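You operate a simulated robot arm through the tools that you are given. There is no shell and no other tool.

The job below is to be done with a simulated robot arm. You get a single attempt, and the scene is never put back.

TASK
Raise both legs, press the stop button, then slide the back beam in and pin it.
Fine: release the stop button to raise them; keep clear of the feet; the test pack stays running.

It is judged by the outcome, as a careful person would: the job done as asked, and still so three seconds after it is handed in. It fails if anything else is knocked over, pushed out of place, dropped, spilled or broken.

THE ROBOT
A 7-joint arm with a three-finger gripper, fixed in place. Base frame: the origin is at the foot of the arm, x ahead of it, y to its left, z up. Units: mm, rad, N and s.
Its first joint turns from -2.897 to 2.897 rad. Payload 2.69 kg.
The tool frame sits at the grasp point between the pads (the TCP): z along the fingers, y along the line on which they close. The tips reach 30 mm beyond it. The gripper opens to 128 mm. The gripper's body begins 117 mm behind the TCP.
Orientation is that of the tool frame in the base frame, as a unit quaternion [x, y, z, w]. With the fingers straight down and closing along the base's y, the tool's x points along the base's -x, its y along +y and its z along -z.

THE INTERFACE
- The arm moves only by the tool send_rows. Its argument "increments" is a list of rows, each a list of 3 entries, a list of its own where there are three numbers: the opening, from 0 (shut) to 1 (fully open), then the shift along the tool's x, y, z in units of 25 mm (1.0 is 25 mm), then the turn, a rotation vector about the tool's x, y, z in units of 8 degrees (1.0 is 8 degrees). In form: [[grip, [tx, ty, tz], [rx, ry, rz]], ...]. A call has 1 to 20 rows; each row shifts and turns the commanded pose from where the row before left it, along the tool's axes as they then stand. A call with a number of a shift or a turn outside -1 to 1 is refused whole. Each row takes 0.2 s and may step no farther than 50 mm and 0.15 rad from the row before; otherwise, or with a gripper value out of range, the whole call is refused. Where a pose cannot be reached the arm comes as near as it can. A force on the tool above 90 N (or 10 N above the force at the start of the call, whichever is more), or a blocked arm, ends the call early, and 0.2 s more pass. Each finger halts on what it meets, pressing with about 42 N; the grip force reading is that of the motor and also rises with nothing between the fingers. The clock runs only during rows and for 0.2 s after the last one: add rows that do not move to give the fingers time. The reply holds the time, the measured pose of the TCP, the force on the tool along the base axes, the opening and the grip force, in the units named above and with some noise, with the torque about the TCP (base axes, N m) and any sound that the robot's microphone picked up.
- Cameras (640 x 400 px; columns grow to the right, rows downward): "scene" is fixed at [51.5, -649.4, 1776.2]; the picture's right is [0.91, -0.42, 0.00], its down [-0.18, -0.39, -0.90] and it looks along [0.38, 0.82, -0.43] (base axes); focal length 346 px, centre (320, 200). "wrist" rides on the gripper at [58, 54, -131] in the tool frame; the picture's right is [-0.68, 0.74, 0.00], its down [-0.62, -0.57, -0.55] and it looks along [-0.40, -0.37, 0.84] (tool axes); focal length 234 px, centre (320, 200). There is no depth. A picture from a camera that has moved, and an enlarged one, comes with that camera's place and axes in the base frame and with its lens.
- snapshot(camera): a new picture of that camera. The clock stands still meanwhile.
- slide_trunk(by): slides the trunk up (or, below 0, down) by that many mm; the arm rides with it, the base frame stays. It gives what a move gives, with no picture.
- enlarge(camera, box): a new picture of the part [left, top, right, bottom] of that camera's present view, enlarged. The clock stands still meanwhile.
- sign_off(): hands the job in; it is judged then, once.

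Places have to be worked out from the pictures, the camera data and where the tool is seen. Open the gripper and draw the arm clear of the work before you hand the job in, unless the task says otherwise.

The tools are called after "Call:" by a JSON object that holds its "name" and its "arguments". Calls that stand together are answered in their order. send_rows: Moves the arm, as the interface text tells. Its arguments: {"type":"object","properties":{"increments":{"type":"array","items":{"type":"array"}}},"required":["increments"]} The other tools are called the same way: slide_trunk (by) slides the trunk up or down; snapshot (camera) takes a picture; enlarge (camera, box) takes an enlarged picture of a part of a camera's view; sign_off () hands the job in.

At the start:

```text
t: 0.0
eef_pos: [586.1, 41.7, 1554.3]
tool_rot: [0.0, 1.0, 0.0, 0.0]
contact_force: [1.0, 0.0, 0.3]
torque: [0.0, -0.02, 0.0]
width: 127.9
grip_force: 0.0
trunk travel left (down, up): [-275.0, 75.0]
```

scene: 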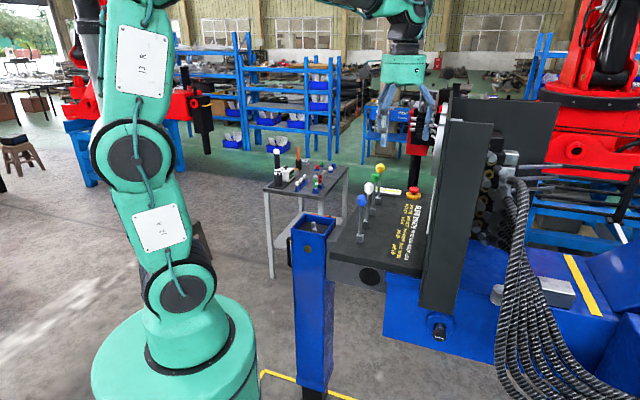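
wrist: 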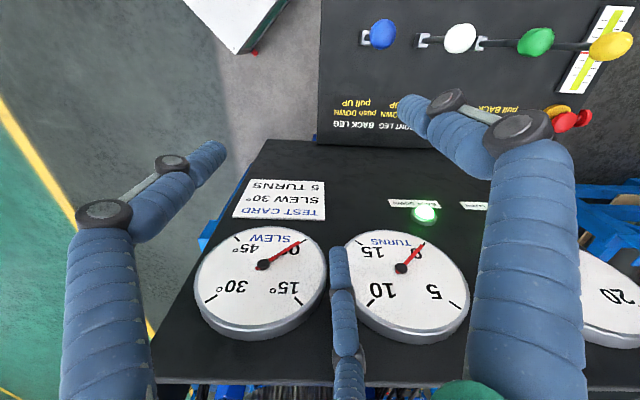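

I start by looking closely at the panel and the surroundings before moving anything.

Call:
{"name": "enlarge", "arguments": {"camera": "scene", "box": [320, 130, 480, 280]}}

Call:
{"name": "enlarge", "arguments": {"camera": "scene", "box": [230, 130, 370, 290]}}

Call:
{"name": "enlarge", "arguments": {"camera": "wrist", "box": [300, 0, 640, 220]}}

Call:
{"name": "enlarge", "arguments": {"camera": "scene", "box": [230, 190, 470, 400]}}

Call:
{"name": "enlarge", "arguments": {"camera": "scene", "box": [420, 80, 640, 400]}}

```text
2.67 times, centred on (400, 205) of scene
camera zoom: at [51.5, -649.4, 1776.2], right [0.91, -0.42, 0.0], down [-0.18, -0.39, -0.9], along [0.38, 0.82, -0.43], focal length 923 px, centre (107, 187)
```

zoom: 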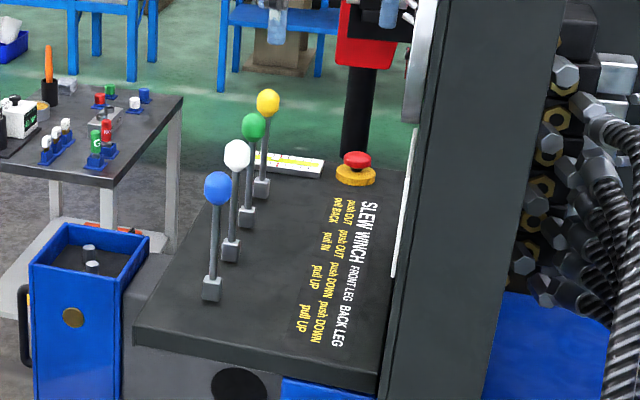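

```text
2.50 times, centred on (300, 210) of scene
camera zoom: at [51.5, -649.4, 1776.2], right [0.91, -0.42, 0.0], down [-0.18, -0.39, -0.9], along [0.38, 0.82, -0.43], focal length 866 px, centre (370, 175)
```

zoom: 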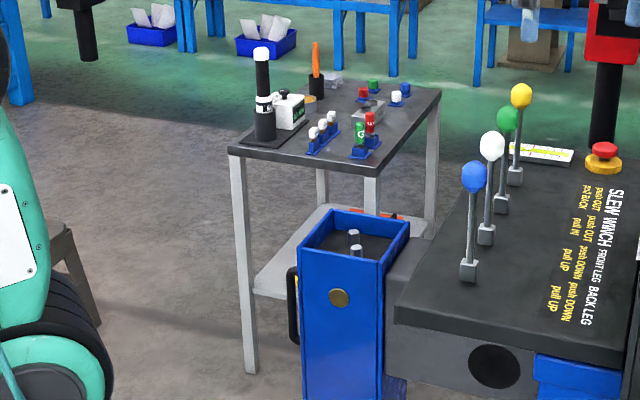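

```text
1.82 times, centred on (470, 110) of wrist
camera zoom: at [527.9, 94.8, 1685.0], right [0.68, 0.74, 0.0], down [0.62, -0.57, 0.55], along [0.4, -0.37, -0.84], focal length 426 px, centre (47, 364)
```

zoom: 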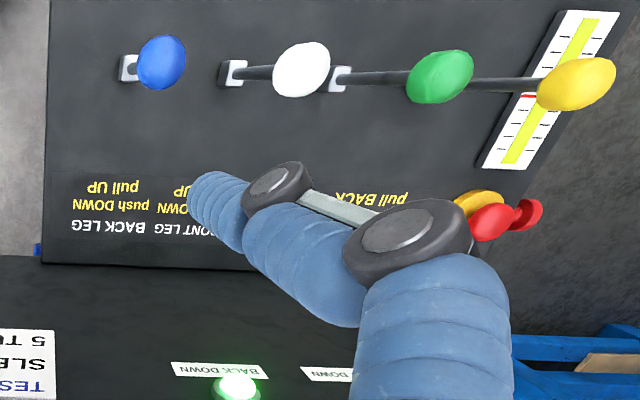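

```text
1.90 times, centred on (350, 295) of scene
camera zoom: at [51.5, -649.4, 1776.2], right [0.91, -0.42, 0.0], down [-0.18, -0.39, -0.9], along [0.38, 0.82, -0.43], focal length 660 px, centre (263, 19)
```

zoom: 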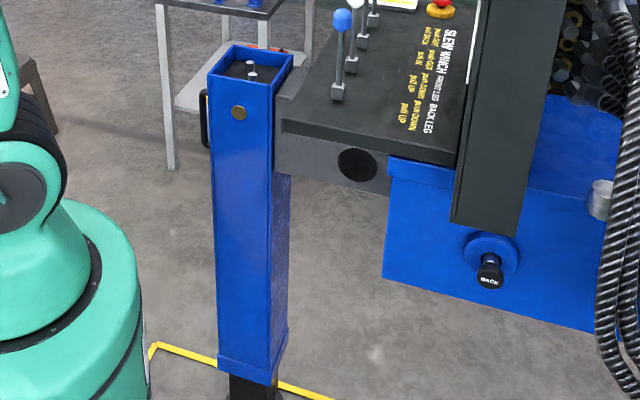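

```text
1.25 times, centred on (530, 240) of scene
camera zoom: at [51.5, -649.4, 1776.2], right [0.91, -0.42, 0.0], down [-0.18, -0.39, -0.9], along [0.38, 0.82, -0.43], focal length 433 px, centre (58, 150)
```

zoom: 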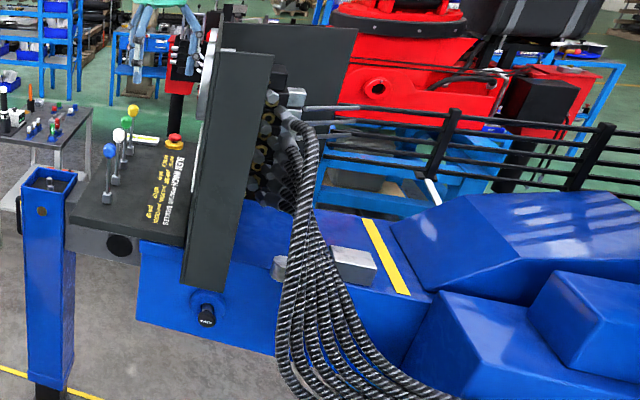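

The labels and levers are readable. I now zoom further on the details: labels, the stop button, the table with the small items, the leg head and handle, the BACK pin, and the face lamps.

Call:
{"name": "enlarge", "arguments": {"camera": "scene", "box": [385, 180, 435, 270]}}

Call:
{"name": "enlarge", "arguments": {"camera": "scene", "box": [260, 140, 355, 200]}}

Call:
{"name": "enlarge", "arguments": {"camera": "scene", "box": [280, 200, 350, 270]}}

Call:
{"name": "enlarge", "arguments": {"camera": "scene", "box": [400, 290, 480, 350]}}

Call:
{"name": "enlarge", "arguments": {"camera": "wrist", "box": [180, 160, 640, 400]}}

Call:
{"name": "enlarge", "arguments": {"camera": "wrist", "box": [170, 0, 330, 100]}}

Call:
{"name": "enlarge", "arguments": {"camera": "scene", "box": [370, 175, 430, 210]}}

Call:
{"name": "enlarge", "arguments": {"camera": "scene", "box": [250, 340, 370, 400]}}

```text
4.44 times, centred on (410, 225) of scene
camera zoom: at [51.5, -649.4, 1776.2], right [0.91, -0.42, 0.0], down [-0.18, -0.39, -0.9], along [0.38, 0.82, -0.43], focal length 1539 px, centre (-80, 89)
```

zoom: 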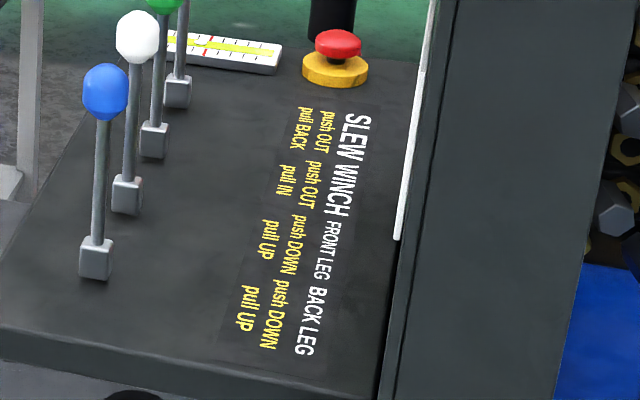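

```text
6.67 times, centred on (308, 170) of scene
camera zoom: at [51.5, -649.4, 1776.2], right [0.91, -0.42, 0.0], down [-0.18, -0.39, -0.9], along [0.38, 0.82, -0.43], focal length 2308 px, centre (403, 400)
```

zoom: 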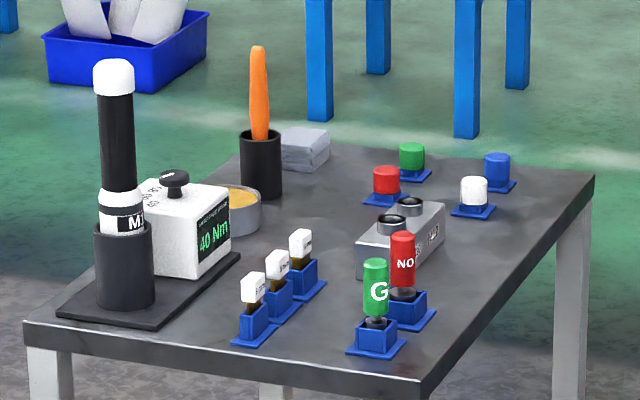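

```text
5.71 times, centred on (315, 235) of scene
camera zoom: at [51.5, -649.4, 1776.2], right [0.91, -0.42, 0.0], down [-0.18, -0.39, -0.9], along [0.38, 0.82, -0.43], focal length 1978 px, centre (349, 0)
```

zoom: 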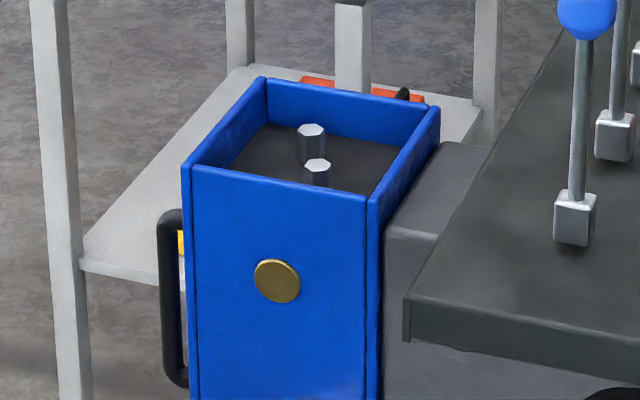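

```text
6.67 times, centred on (440, 320) of scene
camera zoom: at [51.5, -649.4, 1776.2], right [0.91, -0.42, 0.0], down [-0.18, -0.39, -0.9], along [0.38, 0.82, -0.43], focal length 2308 px, centre (-480, -600)
```

zoom: 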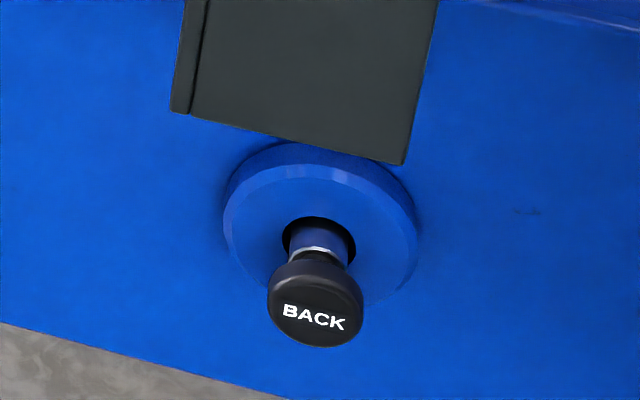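

```text
1.39 times, centred on (410, 280) of wrist
camera zoom: at [527.9, 94.8, 1685.0], right [0.68, 0.74, 0.0], down [0.62, -0.57, 0.55], along [0.4, -0.37, -0.84], focal length 326 px, centre (195, 89)
```

zoom: 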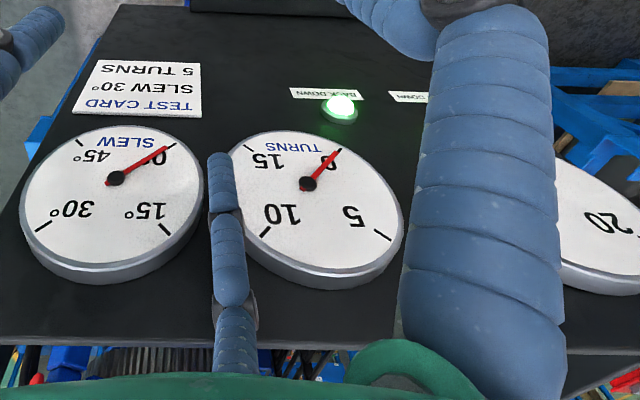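

```text
4.00 times, centred on (250, 50) of wrist
camera zoom: at [527.9, 94.8, 1685.0], right [0.68, 0.74, 0.0], down [0.62, -0.57, 0.55], along [0.4, -0.37, -0.84], focal length 937 px, centre (600, 800)
```

zoom: 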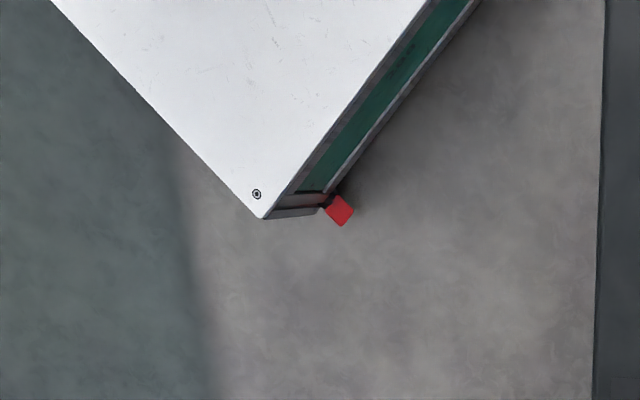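

```text
10.67 times, centred on (400, 192) of scene
camera zoom: at [51.5, -649.4, 1776.2], right [0.91, -0.42, 0.0], down [-0.18, -0.39, -0.9], along [0.38, 0.82, -0.43], focal length 3693 px, centre (-533, 280)
```

zoom: 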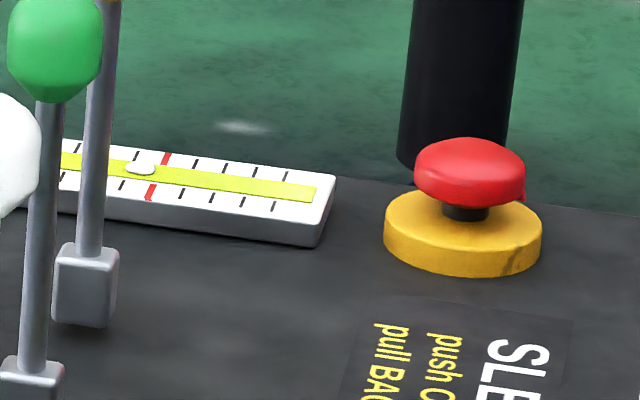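

```text
5.33 times, centred on (310, 370) of scene
camera zoom: at [51.5, -649.4, 1776.2], right [0.91, -0.42, 0.0], down [-0.18, -0.39, -0.9], along [0.38, 0.82, -0.43], focal length 1846 px, centre (373, -707)
```

zoom: 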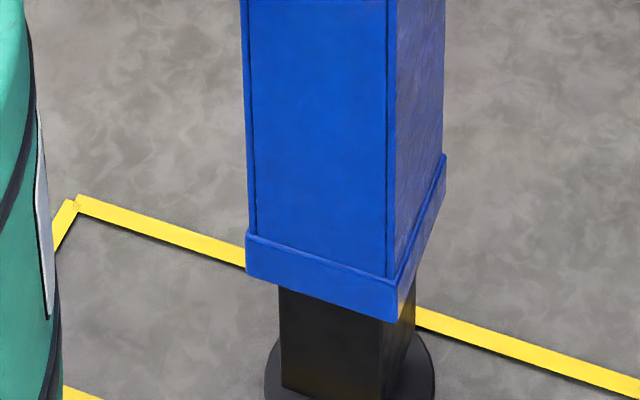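

From the two views I place the levers in a row running at 45° in the base frame: blue about (570,167,1319), white (642,236), green (712,306) and yellow (785,381). The stop button is near (946,366,1210), and the gauge panel stands beyond them. I back away from the panel and yaw 45°, so the fingers line up with the lever travel and the wrist camera sees more.

Call:
{"name": "send_rows", "arguments": {"increments": [[0.6, [0.94, 0.94, 0], [0, 0, 0]], [0.6, [0.94, 0.94, 0], [0, 0, 0]], [0.6, [0.94, 0.94, 0], [0, 0, 0]], [0.6, [0, 0, 0], [0, 0, -0.9375]], [0.6, [0, 0, 0], [0, 0, -0.9375]], [0.6, [0, 0, 0], [0, 0, -0.9375]], [0.6, [0, 0, 0], [0, 0, -0.9375]], [0.6, [0, 0, 0], [0, 0, -0.9375]], [0.6, [0, 0, 0], [0, 0, -0.9375]], [0.6, [0, 0, 0], [0, 0, 0]]]}}

```text
t: 2.2
eef_pos: [515.6, 111.3, 1554.5]
tool_rot: [-0.383, 0.924, 0.0, 0.001]
contact_force: [0.0, 0.4, -0.3]
torque: [0.01, -0.03, 0.0]
width: 76.6
grip_force: 0.0
trunk travel left (down, up): [-275.0, 75.0]
```

The arm followed exactly. I take a wrist view from here.

Call:
{"name": "snapshot", "arguments": {"camera": "wrist"}}

Call:
{"name": "snapshot", "arguments": {"camera": "scene"}}

```text
taken
camera wrist: at [436.5, 108.3, 1685.4], right [-0.04, 1.0, 0.0], down [0.84, 0.04, 0.55], along [0.55, 0.02, -0.84], focal length 234 px, centre (320, 200)
```

wrist: 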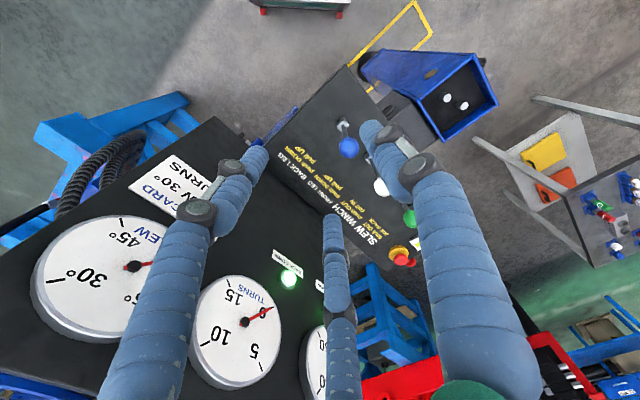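

```text
taken
```

scene: 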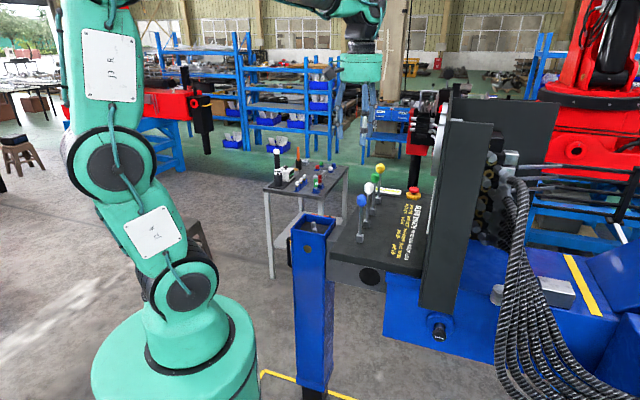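

The wrist view now shows the leg head, the table, the button and part of the lamps. I enlarge those areas.

Call:
{"name": "enlarge", "arguments": {"camera": "wrist", "box": [350, 200, 450, 280]}}

Call:
{"name": "enlarge", "arguments": {"camera": "wrist", "box": [340, 20, 520, 150]}}

Call:
{"name": "enlarge", "arguments": {"camera": "wrist", "box": [460, 80, 640, 280]}}

Call:
{"name": "enlarge", "arguments": {"camera": "wrist", "box": [230, 0, 450, 120]}}

Call:
{"name": "enlarge", "arguments": {"camera": "wrist", "box": [240, 230, 360, 320]}}

```text
5.00 times, centred on (400, 240) of wrist
camera zoom: at [436.5, 108.3, 1685.4], right [-0.04, 1.0, 0.0], down [0.84, 0.04, 0.55], along [0.55, 0.02, -0.84], focal length 1171 px, centre (-80, 0)
```

zoom: 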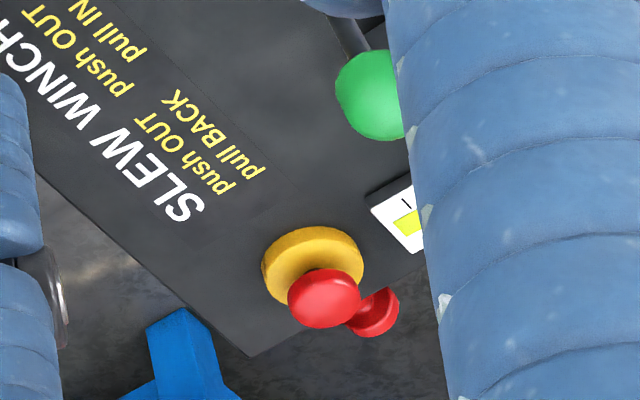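

```text
3.08 times, centred on (430, 85) of wrist
camera zoom: at [436.5, 108.3, 1685.4], right [-0.04, 1.0, 0.0], down [0.84, 0.04, 0.55], along [0.55, 0.02, -0.84], focal length 720 px, centre (-18, 554)
```

zoom: 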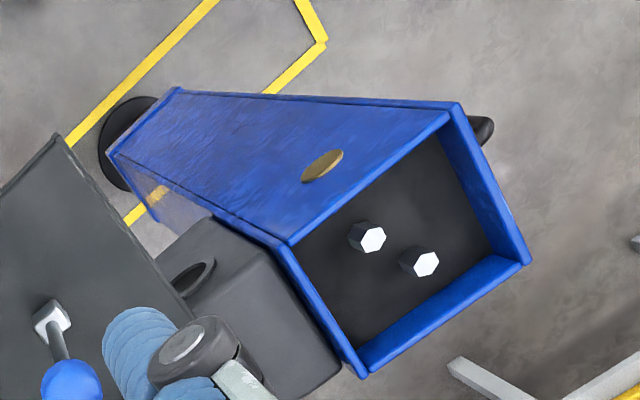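

```text
2.00 times, centred on (550, 180) of wrist
camera zoom: at [436.5, 108.3, 1685.4], right [-0.04, 1.0, 0.0], down [0.84, 0.04, 0.55], along [0.55, 0.02, -0.84], focal length 468 px, centre (-140, 240)
```

zoom: 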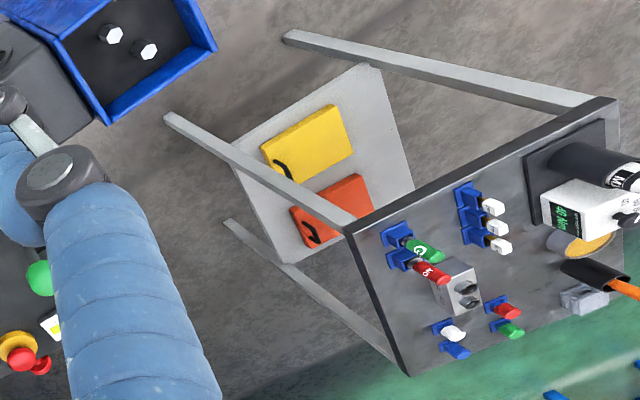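

```text
2.91 times, centred on (340, 60) of wrist
camera zoom: at [436.5, 108.3, 1685.4], right [-0.04, 1.0, 0.0], down [0.84, 0.04, 0.55], along [0.55, 0.02, -0.84], focal length 681 px, centre (262, 607)
```

zoom: 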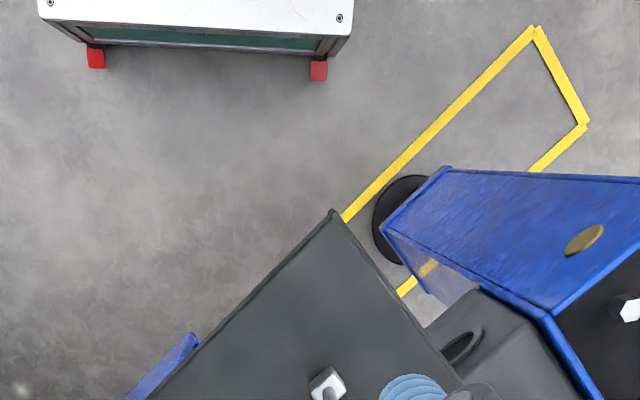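

```text
4.44 times, centred on (300, 275) of wrist
camera zoom: at [436.5, 108.3, 1685.4], right [-0.04, 1.0, 0.0], down [0.84, 0.04, 0.55], along [0.55, 0.02, -0.84], focal length 1041 px, centre (409, -133)
```

zoom: 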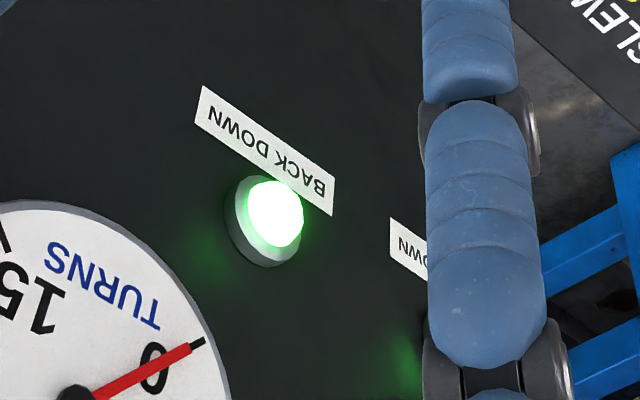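

The second view places the leg top near (529,342,1109), with the beam running under the console toward the machine. The BACK pin is low on the near side, below the gauge panel's end. I move sideways along the machine's near side, clear of the panel end, to look at the pin.

Call:
{"name": "send_rows", "arguments": {"increments": [[0.6, [0.956, 0, 0], [0, 0, 0]], [0.6, [0.956, 0, 0], [0, 0, 0]], [0.6, [0.956, 0, 0], [0, 0, 0]], [0.6, [0.956, 0, 0], [0, 0, 0]], [0.6, [0.956, 0, 0], [0, 0, 0]], [0.6, [0.956, 0, 0], [0, 0, 0]], [0.6, [0.956, 0, 0], [0, 0, 0]], [0.6, [0.956, 0, 0], [0, 0, 0]], [0.6, [0.956, 0, 0], [0, 0, 0]], [0.6, [0.956, 0, 0], [0, 0, 0]], [0.6, [0.956, 0, 0], [0, 0, 0]], [0.6, [0, -0.951, 0], [0, 0, 0]], [0.6, [0, -0.951, 0], [0, 0, 0]], [0.6, [0, -0.951, 0], [0, 0, 0]], [0.6, [0, -0.951, 0], [0, 0, 0]], [0.6, [0, -0.951, 0], [0, 0, 0]], [0.6, [0, -0.951, 0], [0, 0, 0]], [0.6, [0, -0.951, 0], [0, 0, 0]], [0.6, [0, -0.951, 0], [0, 0, 0]], [0.6, [0, 0, 0], [0, 0, 0]]]}}

Call:
{"name": "snapshot", "arguments": {"camera": "wrist"}}

Call:
{"name": "snapshot", "arguments": {"camera": "scene"}}

```text
t: 6.4
eef_pos: [466.1, -208.8, 1554.6]
tool_rot: [-0.383, 0.924, 0.0, -0.001]
contact_force: [0.4, -0.6, 0.3]
torque: [0.01, 0.03, -0.01]
width: 77.1
grip_force: 0.0
trunk travel left (down, up): [-275.0, 75.0]
```

```text
taken
camera wrist: at [385.9, -212.7, 1686.0], right [-0.04, 1.0, 0.0], down [0.84, 0.04, 0.55], along [0.55, 0.02, -0.84], focal length 234 px, centre (320, 200)
```

wrist: 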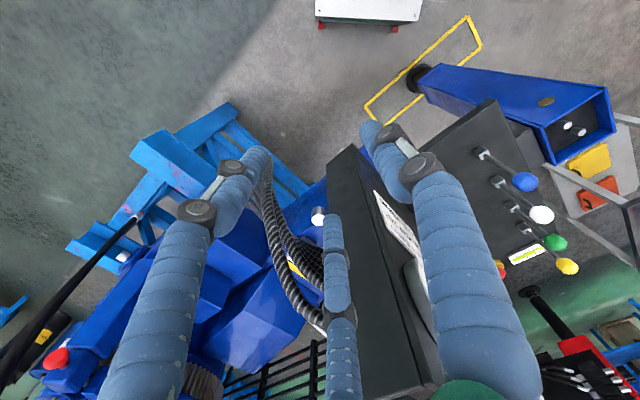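

```text
taken
```

scene: 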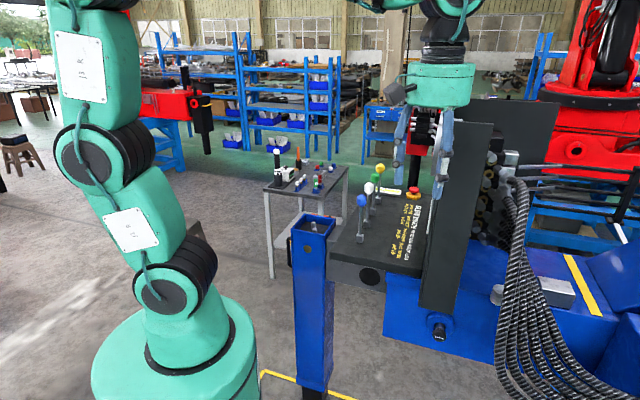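

The path stayed clear. I descend here, beside the panel end, to see the pin face.

Call:
{"name": "send_rows", "arguments": {"increments": [[0.6, [0, 0, 0.92], [0, 0, 0]], [0.6, [0, 0, 0.92], [0, 0, 0]], [0.6, [0, 0, 0.92], [0, 0, 0]], [0.6, [0, 0, 0.92], [0, 0, 0]], [0.6, [0, 0, 0.92], [0, 0, 0]], [0.6, [0, 0, 0.92], [0, 0, 0]], [0.6, [0, 0, 0.92], [0, 0, 0]], [0.6, [0, 0, 0.92], [0, 0, 0]], [0.6, [0, 0, 0.92], [0, 0, 0]], [0.6, [0, 0, 0.92], [0, 0, 0]], [0.6, [0, 0, 0.92], [0, 0, 0]]]}}

Call:
{"name": "snapshot", "arguments": {"camera": "wrist"}}

Call:
{"name": "snapshot", "arguments": {"camera": "scene"}}

```text
t: 8.8
eef_pos: [463.2, -208.9, 1299.9]
tool_rot: [-0.383, 0.924, -0.001, 0.0]
contact_force: [-0.6, 0.4, 0.4]
torque: [0.04, 0.0, -0.03]
width: 77.0
grip_force: 0.0
trunk travel left (down, up): [-275.0, 75.0]
```

```text
taken
camera wrist: at [384.1, -212.7, 1430.4], right [-0.04, 1.0, 0.0], down [0.84, 0.04, 0.55], along [0.55, 0.02, -0.84], focal length 234 px, centre (320, 200)
```

wrist: 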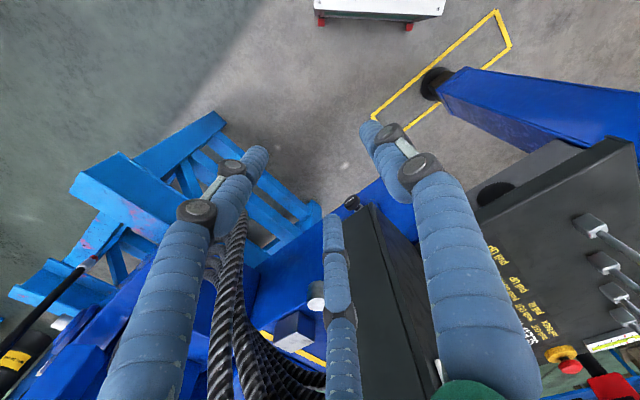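

```text
taken
```

scene: 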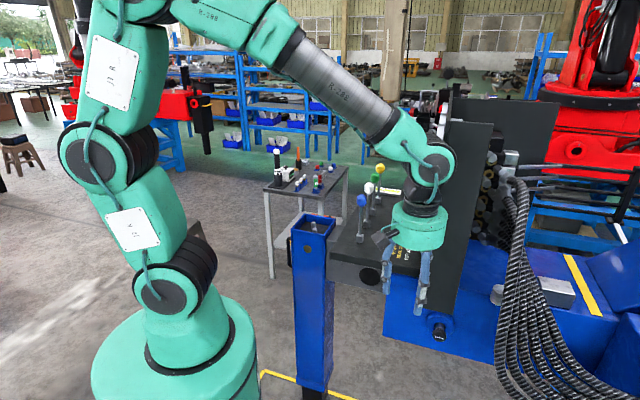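

The BACK pin is in view at about (352,203) in the wrist picture, which puts it near (680,-126,986). I enlarge it, the console side and the beam.

Call:
{"name": "enlarge", "arguments": {"camera": "wrist", "box": [325, 180, 385, 230]}}

Call:
{"name": "enlarge", "arguments": {"camera": "wrist", "box": [400, 50, 640, 210]}}

Call:
{"name": "enlarge", "arguments": {"camera": "wrist", "box": [480, 200, 640, 400]}}

Call:
{"name": "enlarge", "arguments": {"camera": "scene", "box": [330, 250, 500, 360]}}

```text
8.00 times, centred on (355, 205) of wrist
camera zoom: at [384.1, -212.7, 1430.4], right [-0.04, 1.0, 0.0], down [0.84, 0.04, 0.55], along [0.55, 0.02, -0.84], focal length 1873 px, centre (40, 160)
```

zoom: 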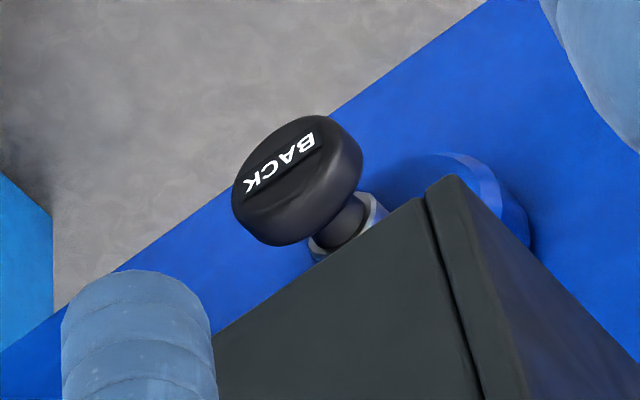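

```text
2.50 times, centred on (520, 130) of wrist
camera zoom: at [384.1, -212.7, 1430.4], right [-0.04, 1.0, 0.0], down [0.84, 0.04, 0.55], along [0.55, 0.02, -0.84], focal length 585 px, centre (-180, 375)
```

zoom: 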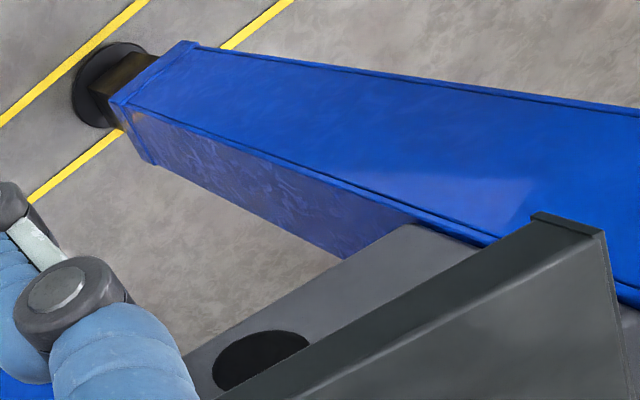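

```text
2.00 times, centred on (560, 300) of wrist
camera zoom: at [384.1, -212.7, 1430.4], right [-0.04, 1.0, 0.0], down [0.84, 0.04, 0.55], along [0.55, 0.02, -0.84], focal length 468 px, centre (-160, 0)
```

zoom: 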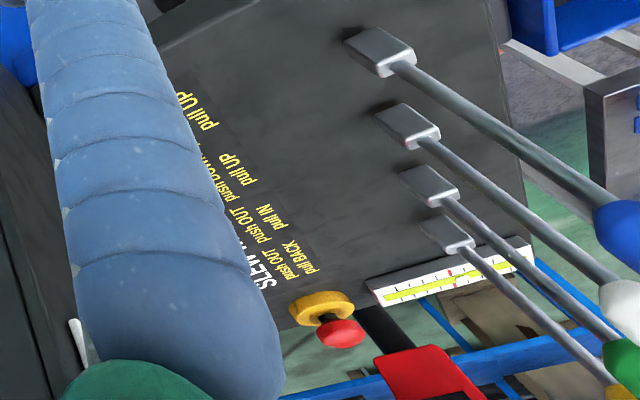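

```text
3.64 times, centred on (415, 305) of scene
camera zoom: at [51.5, -649.4, 1776.2], right [0.91, -0.42, 0.0], down [-0.18, -0.39, -0.9], along [0.38, 0.82, -0.43], focal length 1259 px, centre (-26, -182)
```

zoom: 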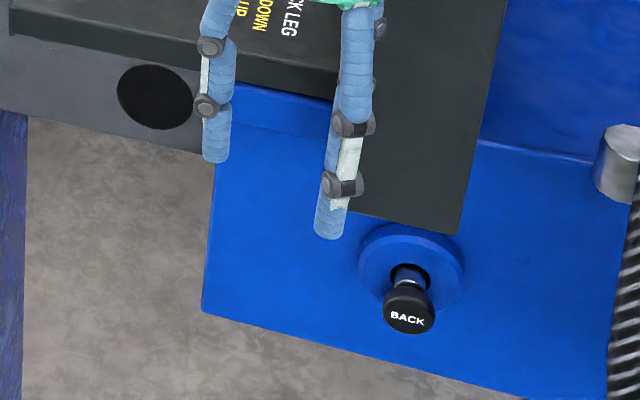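

Both the beam hole, about (641,192,986), and the BACK pin, about (680,-126,986), sit at the same height, so the beam must travel about 250 mm inward. Now I look more closely at the stop button, the beam and the handle from the scene camera.

Call:
{"name": "enlarge", "arguments": {"camera": "scene", "box": [402, 182, 426, 202]}}

Call:
{"name": "enlarge", "arguments": {"camera": "scene", "box": [280, 225, 310, 275]}}

Call:
{"name": "enlarge", "arguments": {"camera": "wrist", "box": [530, 330, 600, 390]}}

Call:
{"name": "enlarge", "arguments": {"camera": "scene", "box": [420, 305, 460, 350]}}

```text
16.00 times, centred on (414, 192) of scene
camera zoom: at [51.5, -649.4, 1776.2], right [0.91, -0.42, 0.0], down [-0.18, -0.39, -0.9], along [0.38, 0.82, -0.43], focal length 5540 px, centre (-1184, 328)
```

zoom: 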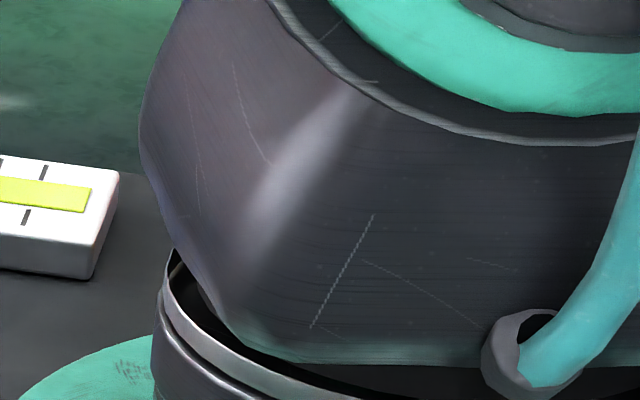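

```text
8.00 times, centred on (295, 250) of scene
camera zoom: at [51.5, -649.4, 1776.2], right [0.91, -0.42, 0.0], down [-0.18, -0.39, -0.9], along [0.38, 0.82, -0.43], focal length 2770 px, centre (520, -200)
```

zoom: 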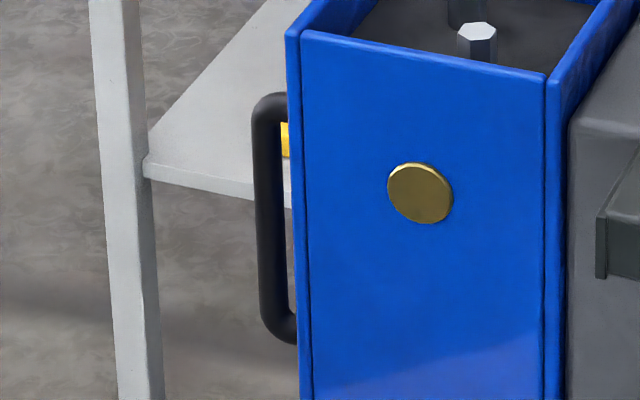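

```text
6.67 times, centred on (565, 360) of wrist
camera zoom: at [384.1, -212.7, 1430.4], right [-0.04, 1.0, 0.0], down [0.84, 0.04, 0.55], along [0.55, 0.02, -0.84], focal length 1561 px, centre (-1313, -867)
```

zoom: 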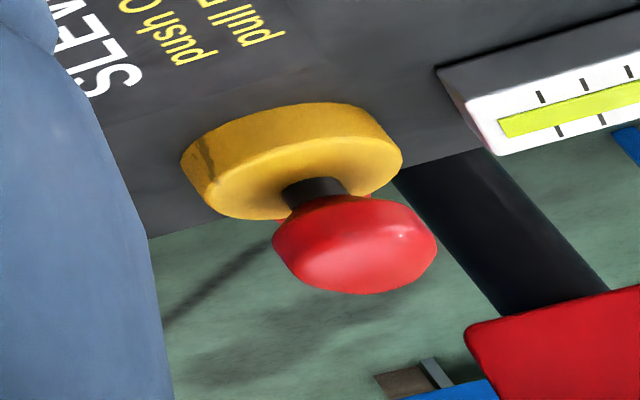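

```text
8.89 times, centred on (440, 328) of scene
camera zoom: at [51.5, -649.4, 1776.2], right [0.91, -0.42, 0.0], down [-0.18, -0.39, -0.9], along [0.38, 0.82, -0.43], focal length 3078 px, centre (-747, -933)
```

zoom: 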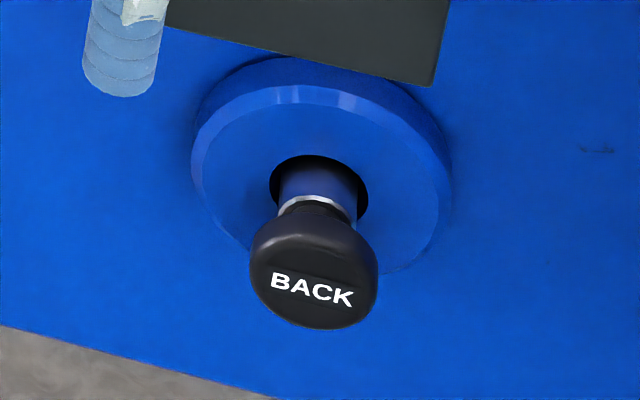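

The stop button cap is at about (945,364,1211), a bit beyond straight-down reach, so it will need a small outward tilt. I retreat upward, back away from the panel side, then travel along the lever row high above it.

Call:
{"name": "send_rows", "arguments": {"increments": [[0.6, [0, 0, -1], [0, 0, 0]], [0.6, [0, 0, -1], [0, 0, 0]], [0.6, [0, 0, -1], [0, 0, 0]], [0.6, [0, 0, -1], [0, 0, 0]], [0.6, [0, 0, -1], [0, 0, 0]], [0.6, [0, 0, -1], [0, 0, 0]], [0.6, [0, 0, -1], [0, 0, 0]], [0.6, [0, 0, -1], [0, 0, 0]], [0.6, [0, 0, -1], [0, 0, 0]], [0.6, [0, 0, -1], [0, 0, 0]], [0.6, [0, 1, 0], [0, 0, 0]], [0.6, [0, 1, 0], [0, 0, 0]], [0.6, [0, 1, 0], [0, 0, 0]], [0.6, [0, 1, 0], [0, 0, 0]], [0.6, [0, 1, 0], [0, 0, 0]], [0.6, [0, 1, 0], [0, 0, 0]], [0.6, [0, 1, 0], [0, 0, 0]], [0.6, [0, 0, 0], [0, 0, 0]]]}}

Call:
{"name": "send_rows", "arguments": {"increments": [[0.6, [-1, 0, 0], [0, 0, 0]], [0.6, [-1, 0, 0], [0, 0, 0]], [0.6, [-1, 0, 0], [0, 0, 0]], [0.6, [-1, 0, 0], [0, 0, 0]], [0.6, [-1, 0, 0], [0, 0, 0]], [0.6, [-1, 0, 0], [0, 0, 0]], [0.6, [-1, 0, 0], [0, 0, 0]], [0.6, [-1, 0, 0], [0, 0, 0]], [0.6, [-1, 0, 0], [0, 0, 0]], [0.6, [-1, 0, 0], [0, 0, 0]], [0.6, [-1, 0, 0], [0, 0, 0]], [0.6, [-1, 0, 0], [0, 0, 0]], [0.6, [-1, 0, 0], [0, 0, 0]], [0.6, [-1, 0, 0], [0, 0, 0]], [0.6, [-1, 0, 0], [0, 0, 0]], [0.6, [-1, 0, 0], [0, 0, 0]], [0.6, [-1, 0, 0], [0, 0, 0]], [0.6, [-1, 0, 0], [0, 0, 0]], [0.6, [0, 0, 0], [0, 0, 0]]]}}

```text
t: 12.6
eef_pos: [341.4, -83.6, 1550.6]
tool_rot: [-0.382, 0.924, 0.0, -0.001]
contact_force: [0.5, -1.0, -0.2]
torque: [0.0, -0.04, -0.01]
width: 76.8
grip_force: 0.0
trunk travel left (down, up): [-275.0, 75.0]
```

```text
t: 16.6
eef_pos: [660.1, 232.9, 1550.4]
tool_rot: [-0.382, 0.924, 0.0, -0.001]
contact_force: [0.4, -0.2, -0.2]
torque: [-0.03, 0.01, 0.04]
width: 76.7
grip_force: 0.1
trunk travel left (down, up): [-275.0, 75.0]
```

I am now above the lever row at about (660,233,1550). I turn the wrist to yaw -45°, so the fingers close along the lever row, then look.

Call:
{"name": "send_rows", "arguments": {"increments": [[0.6, [0, 0, 0], [0, 0, 0.9375]], [0.6, [0, 0, 0], [0, 0, 0.9375]], [0.6, [0, 0, 0], [0, 0, 0.9375]], [0.6, [0, 0, 0], [0, 0, 0.9375]], [0.6, [0, 0, 0], [0, 0, 0.9375]], [0.6, [0, 0, 0], [0, 0, 0.9375]], [0.6, [0, 0, 0], [0, 0, 0.9375]], [0.6, [0, 0, 0], [0, 0, 0.9375]], [0.6, [0, 0, 0], [0, 0, 0.9375]], [0.6, [0, 0, 0], [0, 0, 0.9375]], [0.6, [0, 0, 0], [0, 0, 0.9375]], [0.6, [0, 0, 0], [0, 0, 0.9375]], [0.6, [0, 0, 0], [0, 0, 0]]]}}

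Call:
{"name": "snapshot", "arguments": {"camera": "wrist"}}

Call:
{"name": "snapshot", "arguments": {"camera": "scene"}}

```text
t: 19.4
eef_pos: [659.2, 233.6, 1551.3]
tool_rot: [0.384, 0.923, -0.001, -0.001]
contact_force: [0.6, -0.4, -0.1]
torque: [0.03, 0.04, 0.03]
width: 76.7
grip_force: 0.0
trunk travel left (down, up): [-275.0, 75.0]
```

```text
taken
camera wrist: at [655.5, 313.0, 1681.7], right [1.0, 0.04, 0.0], down [0.03, -0.84, 0.55], along [0.02, -0.55, -0.84], focal length 234 px, centre (320, 200)
```

wrist: 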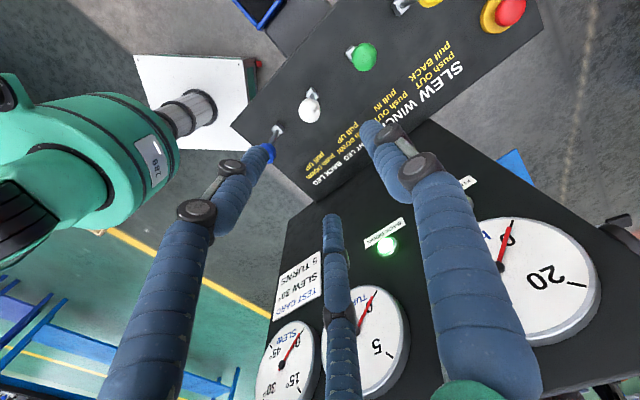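

```text
taken
```

scene: 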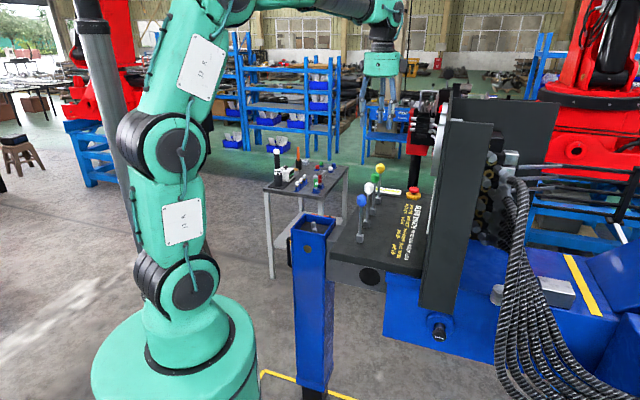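

The panel's far end is at about u=765 along the row, so it does not stand behind the stop button. I move toward the button at mid height and add the outward tilt.

Call:
{"name": "send_rows", "arguments": {"increments": [[0.6, [-0.396, 0.973, 0.449], [0, 0, 0]], [0.6, [-0.396, 0.973, 0.449], [0, 0, 0]], [0.6, [-0.396, 0.973, 0.449], [0, 0, 0]], [0.6, [-0.396, 0.973, 0.449], [0, 0, 0]], [0.6, [-0.396, 0.973, 0.449], [0, 0, 0]], [0.6, [-0.396, 0.973, 0.449], [0, 0, 0]], [0.6, [-0.396, 0.973, 0.449], [0, 0, 0]], [0.6, [-0.396, 0.973, 0.449], [0, 0, 0]], [0.6, [-0.396, 0.973, 0.449], [0, 0, 0]], [0.6, [0, 0, 0], [-0.855, -0.38, 0]], [0.6, [0, 0, 0], [-0.855, -0.38, 0]], [0.6, [0, 0, 0], [0, 0, 0]]]}}

Call:
{"name": "snapshot", "arguments": {"camera": "wrist"}}

Call:
{"name": "snapshot", "arguments": {"camera": "scene"}}

```text
t: 22.0
eef_pos: [877.5, 325.5, 1447.4]
tool_rot: [0.379, 0.916, 0.089, 0.094]
contact_force: [-0.2, 1.1, 0.5]
torque: [0.01, 0.04, 0.01]
width: 76.5
grip_force: 0.1
trunk travel left (down, up): [-275.0, 75.0]
```

```text
taken
camera wrist: at [842.3, 391.4, 1580.9], right [0.97, 0.03, 0.24], down [-0.09, -0.88, 0.46], along [0.23, -0.47, -0.85], focal length 234 px, centre (320, 200)
```

wrist: 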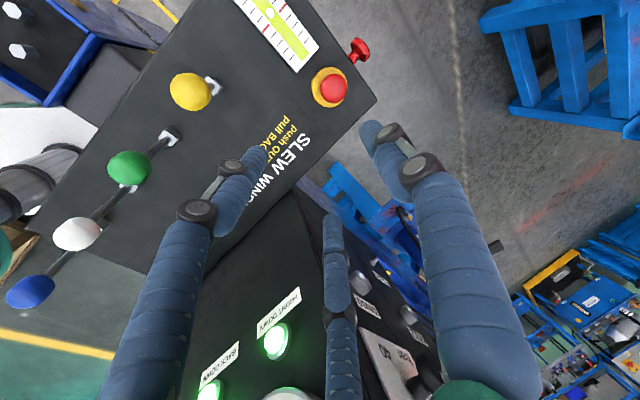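

```text
taken
```

scene: 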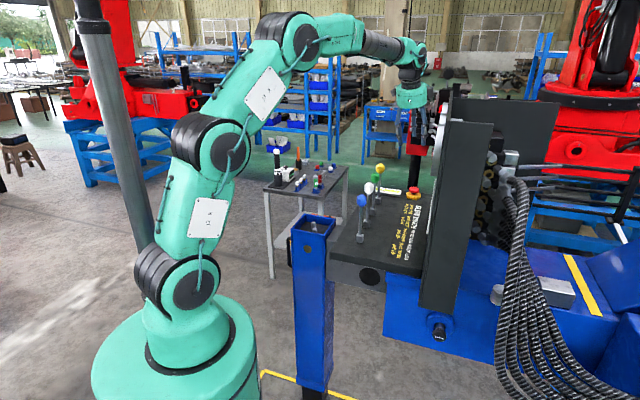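

Both DOWN lamps are lit, and there is more hardware on the far end of the panel plus a second red item past the console edge. I enlarge these before going closer.

Call:
{"name": "enlarge", "arguments": {"camera": "wrist", "box": [290, 30, 400, 120]}}

Call:
{"name": "enlarge", "arguments": {"camera": "wrist", "box": [330, 240, 450, 400]}}

Call:
{"name": "enlarge", "arguments": {"camera": "wrist", "box": [190, 270, 340, 400]}}

Call:
{"name": "enlarge", "arguments": {"camera": "wrist", "box": [510, 200, 640, 400]}}

Call:
{"name": "enlarge", "arguments": {"camera": "wrist", "box": [0, 0, 250, 160]}}

```text
4.44 times, centred on (345, 75) of wrist
camera zoom: at [842.3, 391.4, 1580.9], right [0.97, 0.03, 0.24], down [-0.09, -0.88, 0.46], along [0.23, -0.47, -0.85], focal length 1041 px, centre (209, 756)
```

zoom: 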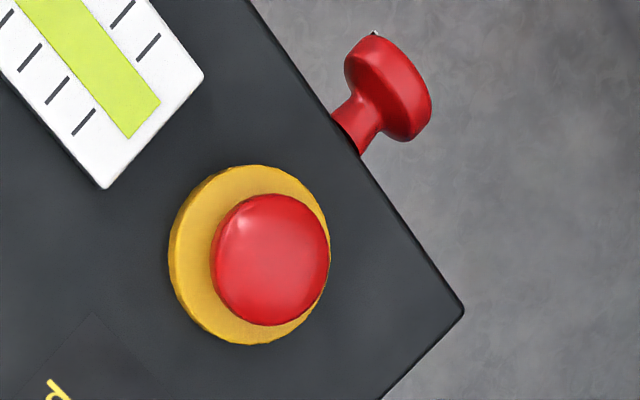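

```text
2.50 times, centred on (390, 320) of wrist
camera zoom: at [842.3, 391.4, 1580.9], right [0.97, 0.03, 0.24], down [-0.09, -0.88, 0.46], along [0.23, -0.47, -0.85], focal length 585 px, centre (145, -100)
```

zoom: 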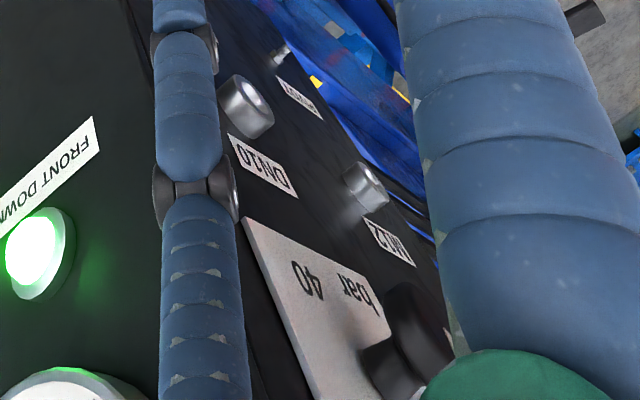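

```text
3.08 times, centred on (265, 335) of wrist
camera zoom: at [842.3, 391.4, 1580.9], right [0.97, 0.03, 0.24], down [-0.09, -0.88, 0.46], along [0.23, -0.47, -0.85], focal length 720 px, centre (489, -215)
```

zoom: 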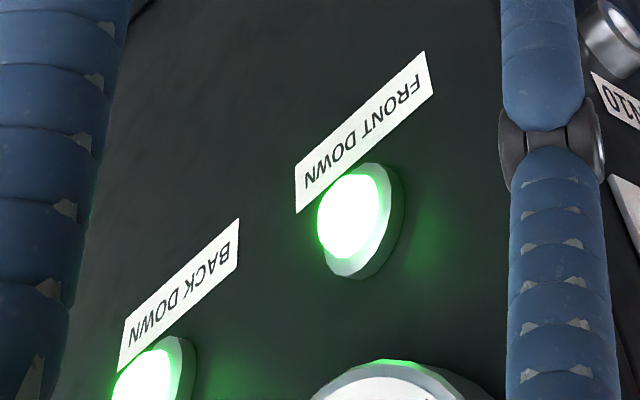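

```text
2.00 times, centred on (575, 300) of wrist
camera zoom: at [842.3, 391.4, 1580.9], right [0.97, 0.03, 0.24], down [-0.09, -0.88, 0.46], along [0.23, -0.47, -0.85], focal length 468 px, centre (-190, 0)
```

zoom: 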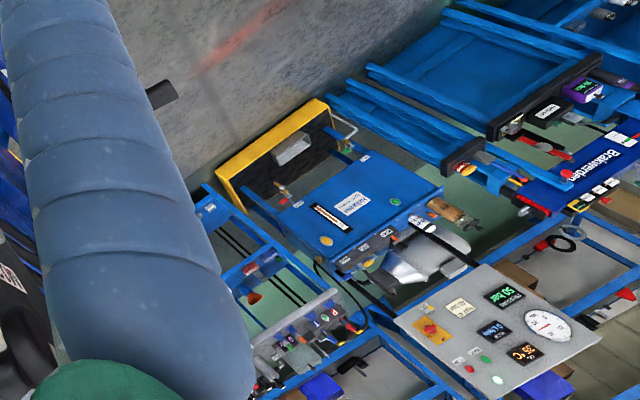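

```text
2.50 times, centred on (125, 80) of wrist
camera zoom: at [842.3, 391.4, 1580.9], right [0.97, 0.03, 0.24], down [-0.09, -0.88, 0.46], along [0.23, -0.47, -0.85], focal length 585 px, centre (808, 500)
```

zoom: 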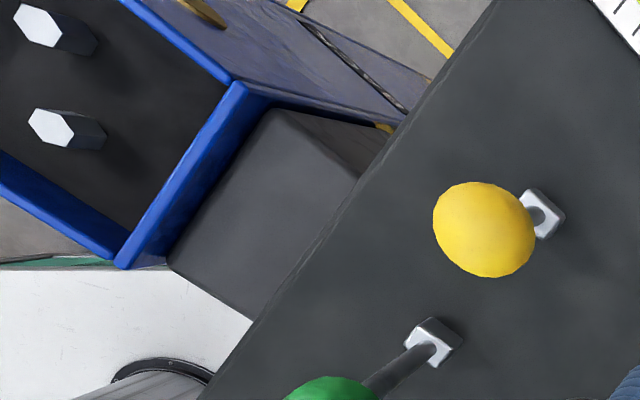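

The far red knob is a separate part on the console's end face, and it must not be touched. This closer view puts the stop cap at about (957,374,1208). I move to a point about 120 mm above it and check again.

Call:
{"name": "send_rows", "arguments": {"increments": [[0.5, [-0.053, 0.403, 0.913], [0, 0, 0]], [0.5, [-0.053, 0.403, 0.913], [0, 0, 0]], [0.5, [-0.053, 0.403, 0.913], [0, 0, 0]], [0.5, [-0.053, 0.403, 0.913], [0, 0, 0]], [0.5, [-0.053, 0.403, 0.913], [0, 0, 0]], [0.5, [-0.053, 0.403, 0.913], [0, 0, 0]], [0.5, [0, 0, 0], [0, 0, 0]]]}}

Call:
{"name": "snapshot", "arguments": {"camera": "wrist"}}

Call:
{"name": "snapshot", "arguments": {"camera": "scene"}}

```text
t: 23.6
eef_pos: [956.9, 374.6, 1334.3]
tool_rot: [0.379, 0.916, 0.09, 0.094]
contact_force: [-0.2, 0.4, -0.8]
torque: [-0.02, 0.04, -0.01]
width: 63.7
grip_force: 0.2
trunk travel left (down, up): [-275.0, 75.0]
```

```text
taken
camera wrist: at [921.1, 440.7, 1465.2], right [0.97, 0.03, 0.24], down [-0.09, -0.88, 0.46], along [0.23, -0.47, -0.85], focal length 234 px, centre (320, 200)
```

wrist: 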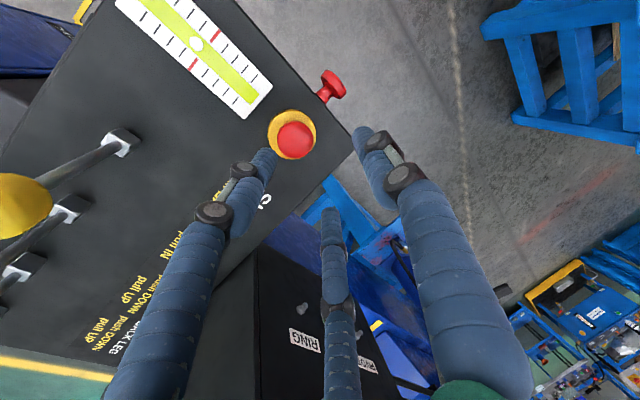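

```text
taken
```

scene: 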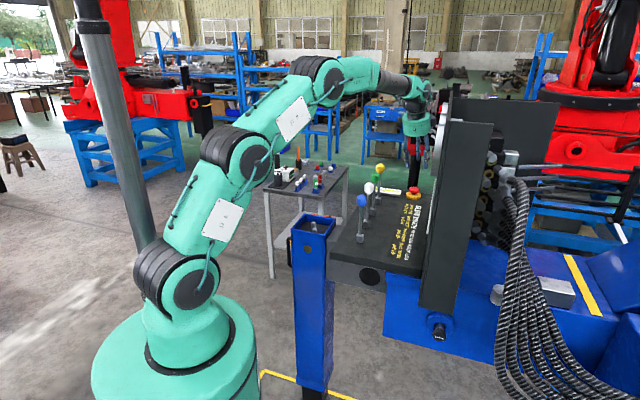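

I'm above the button and the pose was reached. The cap centre is near (960,376,1202). I descend most of the way with the fingers straddling it, then check alignment.

Call:
{"name": "send_rows", "arguments": {"increments": [[0.5, [0.097, -0.217, 0.896], [0, 0, 0]], [0.5, [0.097, -0.217, 0.896], [0, 0, 0]], [0.5, [0.097, -0.217, 0.896], [0, 0, 0]], [0.5, [0.097, -0.217, 0.896], [0, 0, 0]], [0.5, [0, 0, 0], [0, 0, 0]]]}}

Call:
{"name": "snapshot", "arguments": {"camera": "wrist"}}

Call:
{"name": "enlarge", "arguments": {"camera": "scene", "box": [380, 120, 460, 210]}}

```text
t: 24.8
eef_pos: [956.0, 373.2, 1239.3]
tool_rot: [0.38, 0.916, 0.09, 0.094]
contact_force: [0.1, 0.1, 0.6]
torque: [-0.02, -0.01, 0.01]
width: 64.3
grip_force: 0.0
trunk travel left (down, up): [-275.0, 75.0]
```

```text
taken
camera wrist: at [921.1, 439.6, 1371.8], right [0.97, 0.03, 0.24], down [-0.09, -0.88, 0.46], along [0.23, -0.47, -0.85], focal length 234 px, centre (320, 200)
```

wrist: 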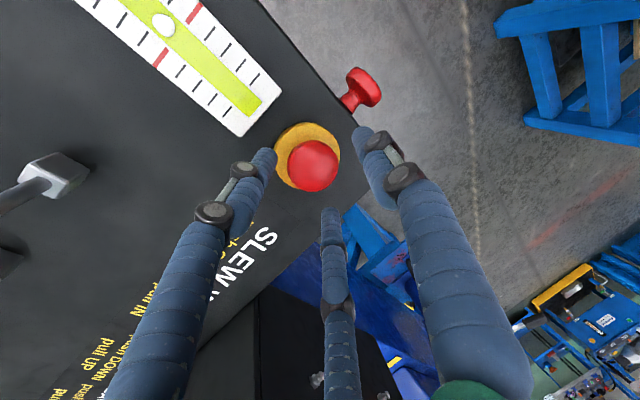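

```text
4.44 times, centred on (420, 165) of scene
camera zoom: at [51.5, -649.4, 1776.2], right [0.91, -0.42, 0.0], down [-0.18, -0.39, -0.9], along [0.38, 0.82, -0.43], focal length 1539 px, centre (-124, 356)
```

zoom: 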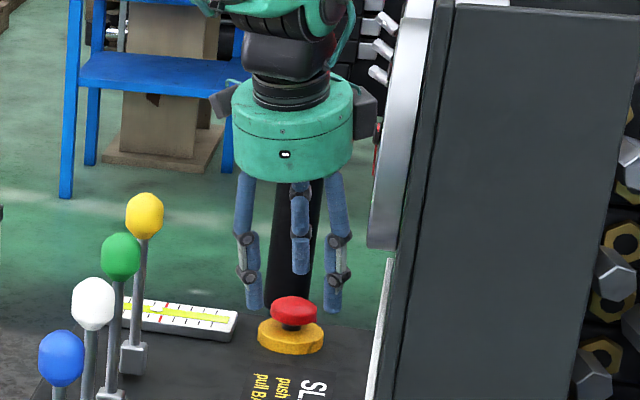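

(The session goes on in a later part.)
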